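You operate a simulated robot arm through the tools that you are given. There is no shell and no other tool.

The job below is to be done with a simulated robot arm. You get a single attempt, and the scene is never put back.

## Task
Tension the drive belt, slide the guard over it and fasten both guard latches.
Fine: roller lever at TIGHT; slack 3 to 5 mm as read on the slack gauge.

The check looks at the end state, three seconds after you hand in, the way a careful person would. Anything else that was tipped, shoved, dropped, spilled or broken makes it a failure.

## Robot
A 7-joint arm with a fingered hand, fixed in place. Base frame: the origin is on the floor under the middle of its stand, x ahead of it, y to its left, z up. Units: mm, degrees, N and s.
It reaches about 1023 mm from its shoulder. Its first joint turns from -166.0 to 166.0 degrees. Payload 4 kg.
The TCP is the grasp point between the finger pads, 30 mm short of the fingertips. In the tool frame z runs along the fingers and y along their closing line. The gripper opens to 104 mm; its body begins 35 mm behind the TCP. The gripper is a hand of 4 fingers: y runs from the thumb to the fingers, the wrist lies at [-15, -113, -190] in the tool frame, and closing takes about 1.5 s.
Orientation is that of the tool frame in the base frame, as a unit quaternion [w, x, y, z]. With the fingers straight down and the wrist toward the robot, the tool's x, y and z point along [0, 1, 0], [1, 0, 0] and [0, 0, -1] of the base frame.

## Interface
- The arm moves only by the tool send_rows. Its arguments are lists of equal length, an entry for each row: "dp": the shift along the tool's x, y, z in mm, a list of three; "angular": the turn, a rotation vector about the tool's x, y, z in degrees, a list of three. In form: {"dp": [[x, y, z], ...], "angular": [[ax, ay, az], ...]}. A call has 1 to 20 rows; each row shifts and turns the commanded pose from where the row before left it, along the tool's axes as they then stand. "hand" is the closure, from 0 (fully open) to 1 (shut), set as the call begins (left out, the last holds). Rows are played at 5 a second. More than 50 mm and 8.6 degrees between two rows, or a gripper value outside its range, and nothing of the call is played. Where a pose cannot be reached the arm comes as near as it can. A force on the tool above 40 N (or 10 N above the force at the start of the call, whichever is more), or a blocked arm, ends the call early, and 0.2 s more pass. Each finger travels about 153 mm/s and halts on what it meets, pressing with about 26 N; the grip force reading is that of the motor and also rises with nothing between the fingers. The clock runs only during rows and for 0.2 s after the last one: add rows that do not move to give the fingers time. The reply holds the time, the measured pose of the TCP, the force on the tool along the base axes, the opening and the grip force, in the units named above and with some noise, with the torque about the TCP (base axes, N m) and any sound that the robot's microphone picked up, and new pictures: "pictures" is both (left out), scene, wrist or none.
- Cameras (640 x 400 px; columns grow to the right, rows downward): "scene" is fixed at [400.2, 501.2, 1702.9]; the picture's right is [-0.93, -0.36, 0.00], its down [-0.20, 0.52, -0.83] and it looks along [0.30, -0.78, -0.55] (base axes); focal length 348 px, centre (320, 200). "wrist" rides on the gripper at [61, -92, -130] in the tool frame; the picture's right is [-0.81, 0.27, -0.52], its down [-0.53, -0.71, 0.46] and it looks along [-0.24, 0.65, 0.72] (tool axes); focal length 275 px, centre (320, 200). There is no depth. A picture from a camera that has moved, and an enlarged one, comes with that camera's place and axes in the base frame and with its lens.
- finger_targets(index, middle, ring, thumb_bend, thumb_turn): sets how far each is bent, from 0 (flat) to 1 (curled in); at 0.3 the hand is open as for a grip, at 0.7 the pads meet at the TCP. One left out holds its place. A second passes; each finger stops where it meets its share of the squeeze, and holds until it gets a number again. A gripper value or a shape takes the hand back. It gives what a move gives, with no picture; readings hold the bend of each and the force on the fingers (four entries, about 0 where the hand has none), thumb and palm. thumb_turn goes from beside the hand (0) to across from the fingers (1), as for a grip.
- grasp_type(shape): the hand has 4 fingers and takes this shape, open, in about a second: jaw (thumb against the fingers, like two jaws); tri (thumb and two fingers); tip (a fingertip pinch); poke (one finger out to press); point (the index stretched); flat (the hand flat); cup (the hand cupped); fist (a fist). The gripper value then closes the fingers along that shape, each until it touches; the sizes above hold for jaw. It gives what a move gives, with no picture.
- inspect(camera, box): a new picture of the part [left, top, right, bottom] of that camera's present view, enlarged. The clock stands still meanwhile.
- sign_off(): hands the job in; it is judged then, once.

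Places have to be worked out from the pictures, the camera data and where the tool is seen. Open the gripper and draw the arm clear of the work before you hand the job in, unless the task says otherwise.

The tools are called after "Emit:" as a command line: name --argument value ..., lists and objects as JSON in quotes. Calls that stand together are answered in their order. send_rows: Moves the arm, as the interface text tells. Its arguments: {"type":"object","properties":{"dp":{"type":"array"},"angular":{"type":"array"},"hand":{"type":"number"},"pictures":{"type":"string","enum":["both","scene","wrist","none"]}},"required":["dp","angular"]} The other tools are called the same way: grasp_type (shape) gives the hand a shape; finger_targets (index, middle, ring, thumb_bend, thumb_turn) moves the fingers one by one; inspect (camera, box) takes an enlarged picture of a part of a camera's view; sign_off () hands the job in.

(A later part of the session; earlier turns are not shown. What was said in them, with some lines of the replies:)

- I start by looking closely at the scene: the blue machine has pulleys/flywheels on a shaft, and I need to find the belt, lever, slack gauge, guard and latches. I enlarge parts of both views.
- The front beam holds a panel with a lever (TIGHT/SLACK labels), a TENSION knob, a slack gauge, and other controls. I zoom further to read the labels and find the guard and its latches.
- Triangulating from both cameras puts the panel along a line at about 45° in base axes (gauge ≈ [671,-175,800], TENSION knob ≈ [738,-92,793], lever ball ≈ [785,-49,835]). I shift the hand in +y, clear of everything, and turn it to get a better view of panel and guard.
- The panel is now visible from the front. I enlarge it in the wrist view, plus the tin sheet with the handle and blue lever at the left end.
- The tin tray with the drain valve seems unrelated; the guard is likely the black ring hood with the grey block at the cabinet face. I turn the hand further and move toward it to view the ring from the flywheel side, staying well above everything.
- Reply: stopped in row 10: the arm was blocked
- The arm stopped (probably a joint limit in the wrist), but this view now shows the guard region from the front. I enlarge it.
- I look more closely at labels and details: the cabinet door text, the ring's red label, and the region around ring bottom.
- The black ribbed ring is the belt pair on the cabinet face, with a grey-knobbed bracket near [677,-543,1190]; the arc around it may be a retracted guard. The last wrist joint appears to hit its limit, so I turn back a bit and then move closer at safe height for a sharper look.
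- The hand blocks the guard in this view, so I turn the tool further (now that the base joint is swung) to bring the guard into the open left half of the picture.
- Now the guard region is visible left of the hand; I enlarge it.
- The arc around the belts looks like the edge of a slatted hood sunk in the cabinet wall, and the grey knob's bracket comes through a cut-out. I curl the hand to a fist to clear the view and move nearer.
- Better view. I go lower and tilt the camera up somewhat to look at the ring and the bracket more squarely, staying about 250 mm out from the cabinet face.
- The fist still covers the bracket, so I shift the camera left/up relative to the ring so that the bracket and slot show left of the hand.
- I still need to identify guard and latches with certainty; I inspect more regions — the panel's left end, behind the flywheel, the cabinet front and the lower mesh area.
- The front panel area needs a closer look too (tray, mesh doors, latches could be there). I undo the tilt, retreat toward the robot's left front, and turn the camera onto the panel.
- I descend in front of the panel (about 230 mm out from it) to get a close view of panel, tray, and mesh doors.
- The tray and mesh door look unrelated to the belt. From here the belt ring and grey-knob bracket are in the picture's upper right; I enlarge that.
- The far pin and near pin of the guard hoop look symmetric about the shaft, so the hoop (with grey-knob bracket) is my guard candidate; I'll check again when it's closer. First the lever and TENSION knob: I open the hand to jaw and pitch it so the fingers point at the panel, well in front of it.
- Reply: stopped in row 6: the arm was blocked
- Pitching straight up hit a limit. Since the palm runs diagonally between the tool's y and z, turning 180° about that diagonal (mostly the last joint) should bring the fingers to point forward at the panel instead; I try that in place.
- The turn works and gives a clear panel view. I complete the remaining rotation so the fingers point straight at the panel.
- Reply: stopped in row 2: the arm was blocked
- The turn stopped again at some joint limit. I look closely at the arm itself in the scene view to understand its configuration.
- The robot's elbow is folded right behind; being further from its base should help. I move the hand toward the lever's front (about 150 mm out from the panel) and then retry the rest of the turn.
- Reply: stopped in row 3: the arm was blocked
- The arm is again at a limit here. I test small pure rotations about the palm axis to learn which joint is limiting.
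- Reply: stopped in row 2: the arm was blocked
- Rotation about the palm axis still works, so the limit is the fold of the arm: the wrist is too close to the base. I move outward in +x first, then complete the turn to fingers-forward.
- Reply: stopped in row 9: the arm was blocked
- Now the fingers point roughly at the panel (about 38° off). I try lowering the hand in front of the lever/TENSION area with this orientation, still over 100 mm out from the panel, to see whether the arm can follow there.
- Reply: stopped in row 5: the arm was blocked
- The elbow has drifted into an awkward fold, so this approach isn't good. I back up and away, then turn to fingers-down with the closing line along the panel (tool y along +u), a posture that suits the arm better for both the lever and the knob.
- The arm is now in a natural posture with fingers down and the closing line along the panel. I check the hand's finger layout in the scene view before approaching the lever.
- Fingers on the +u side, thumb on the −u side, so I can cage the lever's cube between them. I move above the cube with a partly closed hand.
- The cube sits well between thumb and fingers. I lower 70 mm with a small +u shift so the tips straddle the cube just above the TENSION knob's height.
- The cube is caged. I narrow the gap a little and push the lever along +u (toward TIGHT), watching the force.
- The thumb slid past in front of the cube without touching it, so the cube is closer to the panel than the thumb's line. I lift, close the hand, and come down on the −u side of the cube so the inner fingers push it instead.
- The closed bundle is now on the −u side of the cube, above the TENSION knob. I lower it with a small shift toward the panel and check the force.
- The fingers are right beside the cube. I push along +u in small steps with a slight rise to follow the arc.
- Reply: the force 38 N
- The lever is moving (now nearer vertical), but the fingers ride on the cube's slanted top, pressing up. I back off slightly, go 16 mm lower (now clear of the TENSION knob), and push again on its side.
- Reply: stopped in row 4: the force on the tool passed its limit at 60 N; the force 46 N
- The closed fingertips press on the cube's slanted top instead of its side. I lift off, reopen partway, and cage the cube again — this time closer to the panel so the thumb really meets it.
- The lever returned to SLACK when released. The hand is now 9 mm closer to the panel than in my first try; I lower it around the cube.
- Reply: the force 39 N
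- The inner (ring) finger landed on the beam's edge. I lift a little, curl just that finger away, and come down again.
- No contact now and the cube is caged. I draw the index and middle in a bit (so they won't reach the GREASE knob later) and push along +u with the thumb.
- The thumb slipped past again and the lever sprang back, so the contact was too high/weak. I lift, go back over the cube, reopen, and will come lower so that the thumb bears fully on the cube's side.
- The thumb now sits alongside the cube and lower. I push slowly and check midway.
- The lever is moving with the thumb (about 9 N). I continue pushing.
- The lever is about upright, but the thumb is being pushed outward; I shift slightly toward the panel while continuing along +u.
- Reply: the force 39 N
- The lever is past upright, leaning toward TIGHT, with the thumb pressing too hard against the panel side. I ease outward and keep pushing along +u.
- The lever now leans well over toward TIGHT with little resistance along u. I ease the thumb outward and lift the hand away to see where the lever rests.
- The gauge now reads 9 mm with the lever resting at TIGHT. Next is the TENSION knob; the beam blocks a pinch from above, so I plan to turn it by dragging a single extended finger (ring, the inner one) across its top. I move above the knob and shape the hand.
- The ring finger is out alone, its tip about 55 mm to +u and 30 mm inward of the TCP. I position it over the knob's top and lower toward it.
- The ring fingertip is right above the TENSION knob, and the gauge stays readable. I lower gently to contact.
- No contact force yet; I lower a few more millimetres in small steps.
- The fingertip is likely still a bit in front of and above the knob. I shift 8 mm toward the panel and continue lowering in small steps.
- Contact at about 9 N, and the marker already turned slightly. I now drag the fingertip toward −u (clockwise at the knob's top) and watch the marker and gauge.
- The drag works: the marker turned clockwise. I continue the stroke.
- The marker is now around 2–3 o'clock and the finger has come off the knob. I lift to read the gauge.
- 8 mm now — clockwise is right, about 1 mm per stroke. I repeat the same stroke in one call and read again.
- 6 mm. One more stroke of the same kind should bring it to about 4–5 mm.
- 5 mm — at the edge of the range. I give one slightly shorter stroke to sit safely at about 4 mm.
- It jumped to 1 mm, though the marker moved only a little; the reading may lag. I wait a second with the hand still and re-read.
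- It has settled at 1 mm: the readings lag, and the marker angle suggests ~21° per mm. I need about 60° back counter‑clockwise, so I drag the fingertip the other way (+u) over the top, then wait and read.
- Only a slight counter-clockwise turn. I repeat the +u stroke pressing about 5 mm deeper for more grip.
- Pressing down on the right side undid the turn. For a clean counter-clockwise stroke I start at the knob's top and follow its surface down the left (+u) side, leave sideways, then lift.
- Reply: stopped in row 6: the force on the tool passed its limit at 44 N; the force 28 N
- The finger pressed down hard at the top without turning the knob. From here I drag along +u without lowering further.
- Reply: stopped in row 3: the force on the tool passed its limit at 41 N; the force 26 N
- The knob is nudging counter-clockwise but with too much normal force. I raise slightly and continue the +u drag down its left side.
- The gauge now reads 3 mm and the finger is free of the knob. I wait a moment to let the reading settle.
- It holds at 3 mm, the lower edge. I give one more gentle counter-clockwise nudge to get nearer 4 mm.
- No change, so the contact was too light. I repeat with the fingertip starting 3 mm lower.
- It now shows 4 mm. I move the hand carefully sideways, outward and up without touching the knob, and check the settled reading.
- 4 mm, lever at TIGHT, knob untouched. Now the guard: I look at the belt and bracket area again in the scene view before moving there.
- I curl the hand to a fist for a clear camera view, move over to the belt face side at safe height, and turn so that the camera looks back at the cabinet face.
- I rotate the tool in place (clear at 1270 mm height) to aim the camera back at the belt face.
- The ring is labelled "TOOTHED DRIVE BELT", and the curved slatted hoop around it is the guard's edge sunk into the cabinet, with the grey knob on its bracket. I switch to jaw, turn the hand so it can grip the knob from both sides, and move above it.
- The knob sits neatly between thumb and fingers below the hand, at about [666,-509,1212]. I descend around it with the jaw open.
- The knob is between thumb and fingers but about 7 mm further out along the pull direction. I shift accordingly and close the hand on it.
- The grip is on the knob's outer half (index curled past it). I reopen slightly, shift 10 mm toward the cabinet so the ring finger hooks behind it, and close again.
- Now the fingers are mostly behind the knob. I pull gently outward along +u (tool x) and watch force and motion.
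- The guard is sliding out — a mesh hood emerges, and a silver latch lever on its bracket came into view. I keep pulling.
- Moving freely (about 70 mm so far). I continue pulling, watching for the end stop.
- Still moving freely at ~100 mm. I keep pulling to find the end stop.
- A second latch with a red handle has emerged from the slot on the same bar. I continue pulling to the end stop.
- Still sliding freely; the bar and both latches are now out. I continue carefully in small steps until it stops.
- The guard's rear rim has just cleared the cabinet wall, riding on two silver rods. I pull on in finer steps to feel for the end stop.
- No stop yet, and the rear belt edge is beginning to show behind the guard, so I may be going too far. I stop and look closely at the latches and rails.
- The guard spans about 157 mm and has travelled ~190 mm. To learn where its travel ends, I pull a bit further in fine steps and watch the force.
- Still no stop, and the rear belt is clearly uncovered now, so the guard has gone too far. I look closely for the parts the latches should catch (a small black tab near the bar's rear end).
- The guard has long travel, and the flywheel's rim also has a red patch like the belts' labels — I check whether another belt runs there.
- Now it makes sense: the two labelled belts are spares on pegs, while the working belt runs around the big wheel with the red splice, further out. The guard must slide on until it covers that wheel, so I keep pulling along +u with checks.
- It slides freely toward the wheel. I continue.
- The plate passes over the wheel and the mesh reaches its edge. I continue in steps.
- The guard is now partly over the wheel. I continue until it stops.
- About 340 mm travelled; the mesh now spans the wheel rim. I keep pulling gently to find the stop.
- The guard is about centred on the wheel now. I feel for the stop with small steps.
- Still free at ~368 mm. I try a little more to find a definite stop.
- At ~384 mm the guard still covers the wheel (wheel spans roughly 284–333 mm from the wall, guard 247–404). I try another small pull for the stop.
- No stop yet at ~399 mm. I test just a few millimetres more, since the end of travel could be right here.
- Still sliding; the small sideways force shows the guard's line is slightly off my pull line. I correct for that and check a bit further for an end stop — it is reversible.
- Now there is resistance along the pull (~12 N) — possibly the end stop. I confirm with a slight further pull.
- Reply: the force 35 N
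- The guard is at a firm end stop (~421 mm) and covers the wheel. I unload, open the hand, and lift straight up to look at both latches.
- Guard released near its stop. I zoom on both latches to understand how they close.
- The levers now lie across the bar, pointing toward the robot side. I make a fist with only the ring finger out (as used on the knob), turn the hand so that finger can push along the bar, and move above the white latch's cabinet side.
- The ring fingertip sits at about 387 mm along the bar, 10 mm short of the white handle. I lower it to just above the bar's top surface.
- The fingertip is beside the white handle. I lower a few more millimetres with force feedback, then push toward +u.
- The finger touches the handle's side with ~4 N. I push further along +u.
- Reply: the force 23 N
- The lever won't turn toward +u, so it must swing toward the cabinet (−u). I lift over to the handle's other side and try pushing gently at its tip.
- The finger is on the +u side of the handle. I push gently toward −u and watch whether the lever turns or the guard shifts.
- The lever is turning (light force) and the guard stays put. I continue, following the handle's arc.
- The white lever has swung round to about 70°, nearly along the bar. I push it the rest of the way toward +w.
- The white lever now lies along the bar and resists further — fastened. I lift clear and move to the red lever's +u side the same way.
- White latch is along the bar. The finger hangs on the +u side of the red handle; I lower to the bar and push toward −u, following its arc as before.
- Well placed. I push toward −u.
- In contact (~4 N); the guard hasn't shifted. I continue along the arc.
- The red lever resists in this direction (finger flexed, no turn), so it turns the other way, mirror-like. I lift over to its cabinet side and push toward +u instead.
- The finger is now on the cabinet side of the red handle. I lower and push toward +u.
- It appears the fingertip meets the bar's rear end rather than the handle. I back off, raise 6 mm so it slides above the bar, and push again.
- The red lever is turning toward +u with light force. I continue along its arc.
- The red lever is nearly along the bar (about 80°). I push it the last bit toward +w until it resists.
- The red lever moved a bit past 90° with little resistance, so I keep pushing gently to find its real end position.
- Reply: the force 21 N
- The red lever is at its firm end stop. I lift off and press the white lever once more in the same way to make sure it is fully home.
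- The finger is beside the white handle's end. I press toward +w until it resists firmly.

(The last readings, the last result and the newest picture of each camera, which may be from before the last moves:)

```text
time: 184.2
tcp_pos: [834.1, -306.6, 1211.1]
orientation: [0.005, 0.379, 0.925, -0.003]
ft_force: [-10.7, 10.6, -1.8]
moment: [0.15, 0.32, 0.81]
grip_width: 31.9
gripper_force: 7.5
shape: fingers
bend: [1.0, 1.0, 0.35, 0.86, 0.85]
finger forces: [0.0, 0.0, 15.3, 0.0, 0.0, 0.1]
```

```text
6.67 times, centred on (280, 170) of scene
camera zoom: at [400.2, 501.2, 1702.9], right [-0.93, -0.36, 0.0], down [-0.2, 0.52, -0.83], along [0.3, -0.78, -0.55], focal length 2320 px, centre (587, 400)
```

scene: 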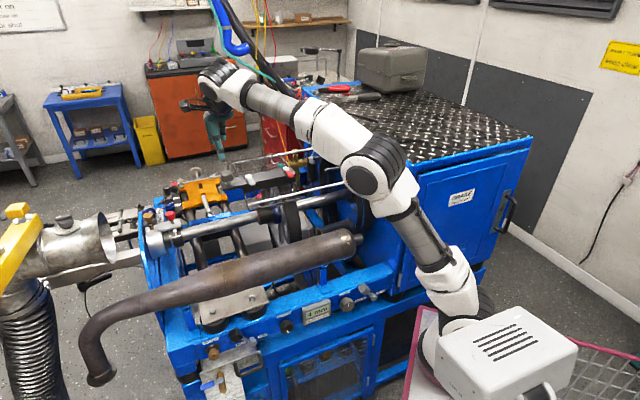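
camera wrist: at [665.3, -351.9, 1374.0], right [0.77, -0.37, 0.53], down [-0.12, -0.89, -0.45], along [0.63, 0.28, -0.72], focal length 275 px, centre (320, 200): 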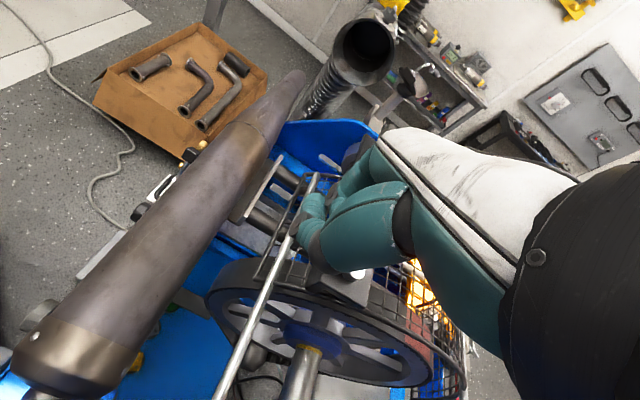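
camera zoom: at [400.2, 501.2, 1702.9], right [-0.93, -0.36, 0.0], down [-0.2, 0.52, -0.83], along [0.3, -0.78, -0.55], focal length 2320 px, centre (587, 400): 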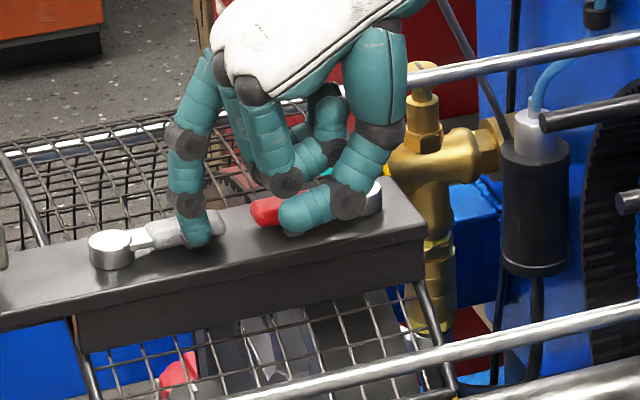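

Both levers are firmly at their end positions. I back away, lift clear, and compare the guard's position with the one at the end stop.

Emit:
send_rows --dp '[[6, 0, 0], [6, 0, 0], [6, 0, -10], [0, 0, -35], [0, 0, -40], [0, 0, -40], [0, 0, 0]]' --angular '[[0, 0, 0], [0, 0, 0], [0, 0, 0], [0, 0, 0], [0, 0, 0], [0, 0, 0], [0, 0, 0]]' --pictures "scene"

Emit:
inspect --camera "scene" --box '[220, 130, 360, 240]'

Emit:
inspect --camera "scene" --box '[245, 160, 315, 205]'

Emit:
inspect --camera "scene" --box '[220, 280, 350, 360]'

```text
time: 185.8
tcp_pos: [820.0, -293.1, 1336.2]
orientation: [0.007, 0.379, 0.925, -0.004]
ft_force: [0.5, 0.1, 0.4]
moment: [-0.04, 0.01, -0.01]
grip_width: 31.7
gripper_force: 0.0
shape: fingers
bend: [1.0, 1.0, 0.35, 0.86, 0.85]
finger forces: [0.0, 0.0, 0.0, 0.0, 0.0, 0.0]
```

scene: 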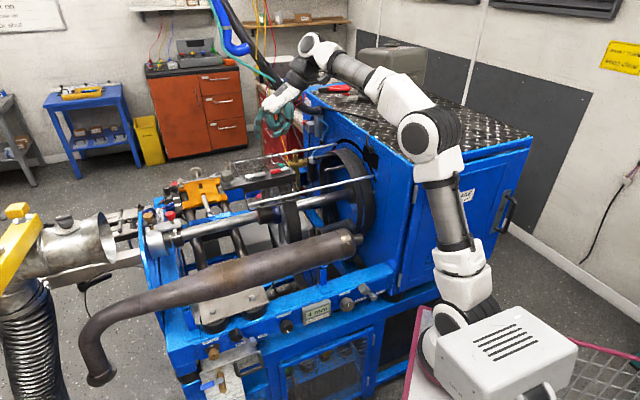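

```text
3.64 times, centred on (290, 185) of scene
camera zoom: at [400.2, 501.2, 1702.9], right [-0.93, -0.36, 0.0], down [-0.2, 0.52, -0.83], along [0.3, -0.78, -0.55], focal length 1265 px, centre (429, 254)
```

zoom: 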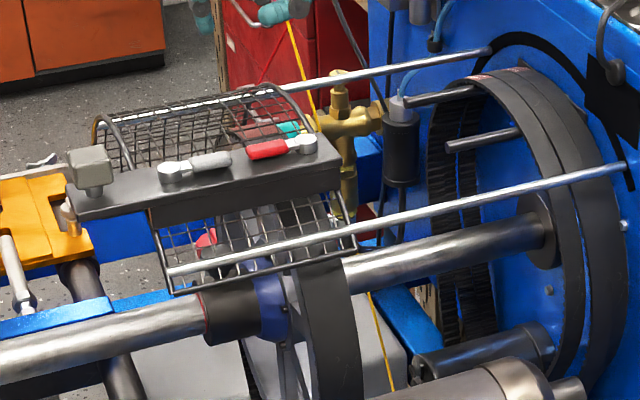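

```text
8.89 times, centred on (280, 182) of scene
camera zoom: at [400.2, 501.2, 1702.9], right [-0.93, -0.36, 0.0], down [-0.2, 0.52, -0.83], along [0.3, -0.78, -0.55], focal length 3093 px, centre (676, 356)
```

zoom: 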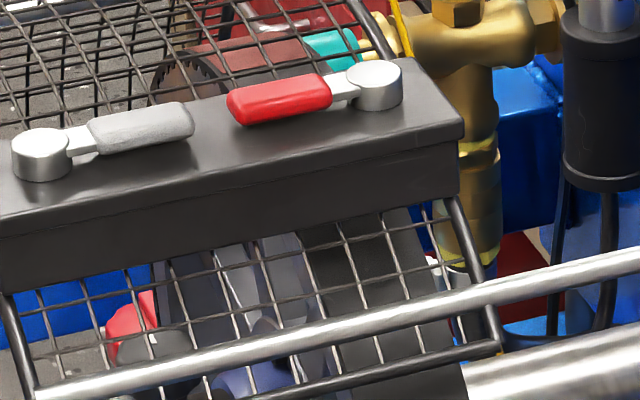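

```text
4.92 times, centred on (285, 320) of scene
camera zoom: at [400.2, 501.2, 1702.9], right [-0.93, -0.36, 0.0], down [-0.2, 0.52, -0.83], along [0.3, -0.78, -0.55], focal length 1713 px, centre (492, -391)
```

zoom: 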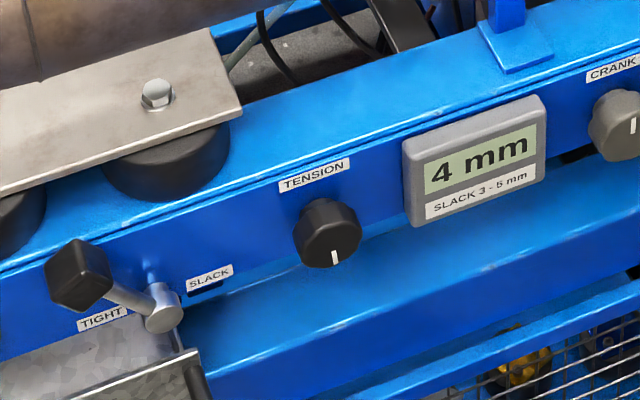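

Lever at TIGHT, gauge 4 mm, guard at its stop over the wheel, both latches folded along the bar. I open the hand and draw the arm up and away from the machine.

Emit:
send_rows --dp '[[0, 0, -50], [0, 0, -50], [41.7, -12.8, 0], [41.7, -12.8, 0], [41.7, -12.8, 0], [41.7, -12.8, 0], [41.7, -12.8, 0], [41.7, -12.8, 0], [41.7, -12.8, 0], [0, 0, 0]]' --angular '[[0, 0, 0], [0, 0, 0], [0, 0, 0], [0, 0, 0], [0, 0, 0], [0, 0, 0], [0, 0, 0], [0, 0, 0], [0, 0, 0], [0, 0, 0]]' --pictures "none"

Emit:
grasp_type --shape "jaw"

Emit:
send_rows --dp '[[0, 0, 0], [0, 0, 0], [0, 0, 0]]' --angular '[[0, 0, 0], [0, 0, 0], [0, 0, 0]]' --hand 0.0 --pictures "both"

Emit:
inspect --camera "scene" --box '[220, 120, 400, 260]'

Emit:
inspect --camera "scene" --box '[170, 270, 410, 400]'

```text
time: 188.0
tcp_pos: [548.2, -153.2, 1428.0]
orientation: [0.005, 0.379, 0.925, -0.003]
ft_force: [0.3, -0.1, 0.1]
moment: [0.03, -0.01, -0.01]
grip_width: 31.7
gripper_force: 0.1
shape: fingers
bend: [1.0, 1.0, 0.35, 0.86, 0.85]
finger forces: [0.1, 0.0, 0.0, 0.1, 0.0, 0.1]
out of reach, approached as far as the arm can: row 2
```

```text
time: 188.9
tcp_pos: [546.4, -152.7, 1428.6]
orientation: [0.006, 0.379, 0.925, -0.003]
ft_force: [0.0, 0.2, 0.0]
moment: [0.05, 0.0, -0.02]
grip_width: 103.5
gripper_force: 0.0
shape: jaw
bend: [0.3, 0.3, 0.3, 0.3, 0.97]
finger forces: [0.0, 0.0, 0.0, 0.0, 0.0, 0.0]
```

```text
time: 189.7
tcp_pos: [547.0, -154.3, 1428.3]
orientation: [0.007, 0.38, 0.925, -0.003]
ft_force: [-0.2, 0.6, -0.5]
moment: [-0.02, -0.01, 0.02]
grip_width: 103.7
gripper_force: 0.0
shape: jaw
bend: [0.3, 0.3, 0.3, 0.3, 0.97]
finger forces: [0.1, 0.0, 0.0, 0.0, 0.0, 0.1]
camera wrist: at [438.4, -174.1, 1558.1], right [0.77, -0.37, 0.53], down [-0.12, -0.89, -0.45], along [0.63, 0.28, -0.72], focal length 275 px, centre (320, 200)
```

scene: 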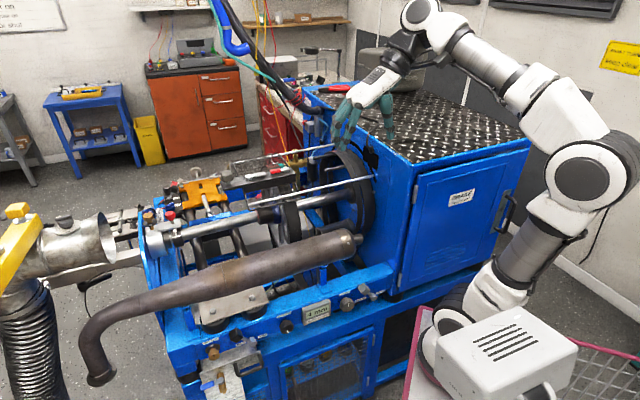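
wrist: 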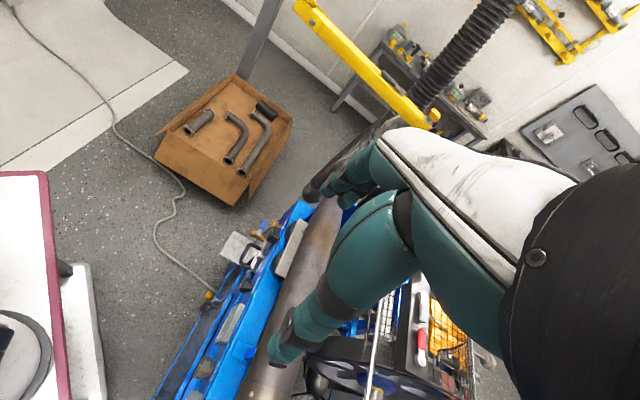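

```text
2.86 times, centred on (310, 190) of scene
camera zoom: at [400.2, 501.2, 1702.9], right [-0.93, -0.36, 0.0], down [-0.2, 0.52, -0.83], along [0.3, -0.78, -0.55], focal length 994 px, centre (349, 229)
```

zoom: 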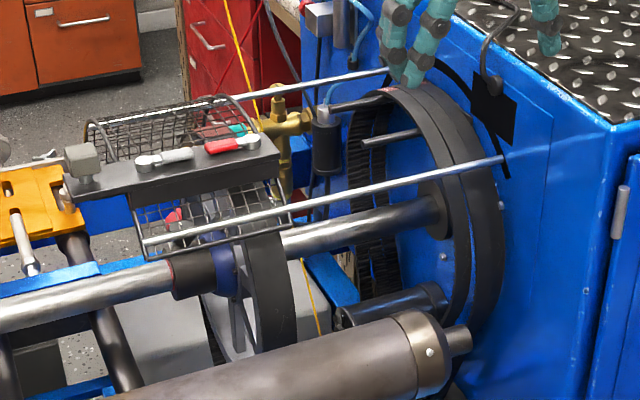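

```text
2.67 times, centred on (290, 335) of scene
camera zoom: at [400.2, 501.2, 1702.9], right [-0.93, -0.36, 0.0], down [-0.2, 0.52, -0.83], along [0.3, -0.78, -0.55], focal length 928 px, centre (400, -160)
```

zoom: 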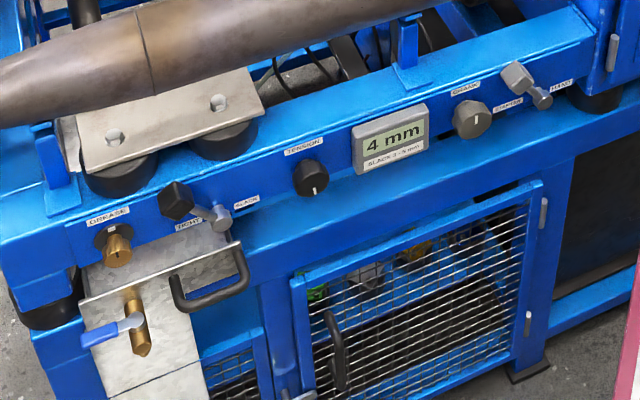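

Everything checks out: lever at TIGHT, gauge steady at 4 mm, guard at its end stop over the belt wheel, both latches folded home, all other controls as they were at the start, hand open and clear. I hand the job in.

Emit:
sign_off

```text
The job is handed in.
```

I handed the job in with the belt tensioned, the guard slid out and both latches fastened. I don't have the result of the check yet.

- **Roller lever:** it rests at TIGHT.
- **Slack:** the gauge read a steady 4 mm. I overshot to 1 mm on the way and turned the TENSION knob back.
- **Guard:** I pulled it out along its rods until it met a firm stop, where it covers the large wheel. After I let go it settled about 3 to 4 mm back. I took the belt on that wheel to be the drive belt. The two belts by the cabinet, labelled "TOOTHED DRIVE BELT", looked like spares hung on pegs.
- **Latches:** the white and red levers both lie along the bar. Each resisted firmly when I pressed it further.

From the pictures, the grease knob, drain valve, tray and crank controls look as they did at the start. The hand is open and the arm is clear of the machine.
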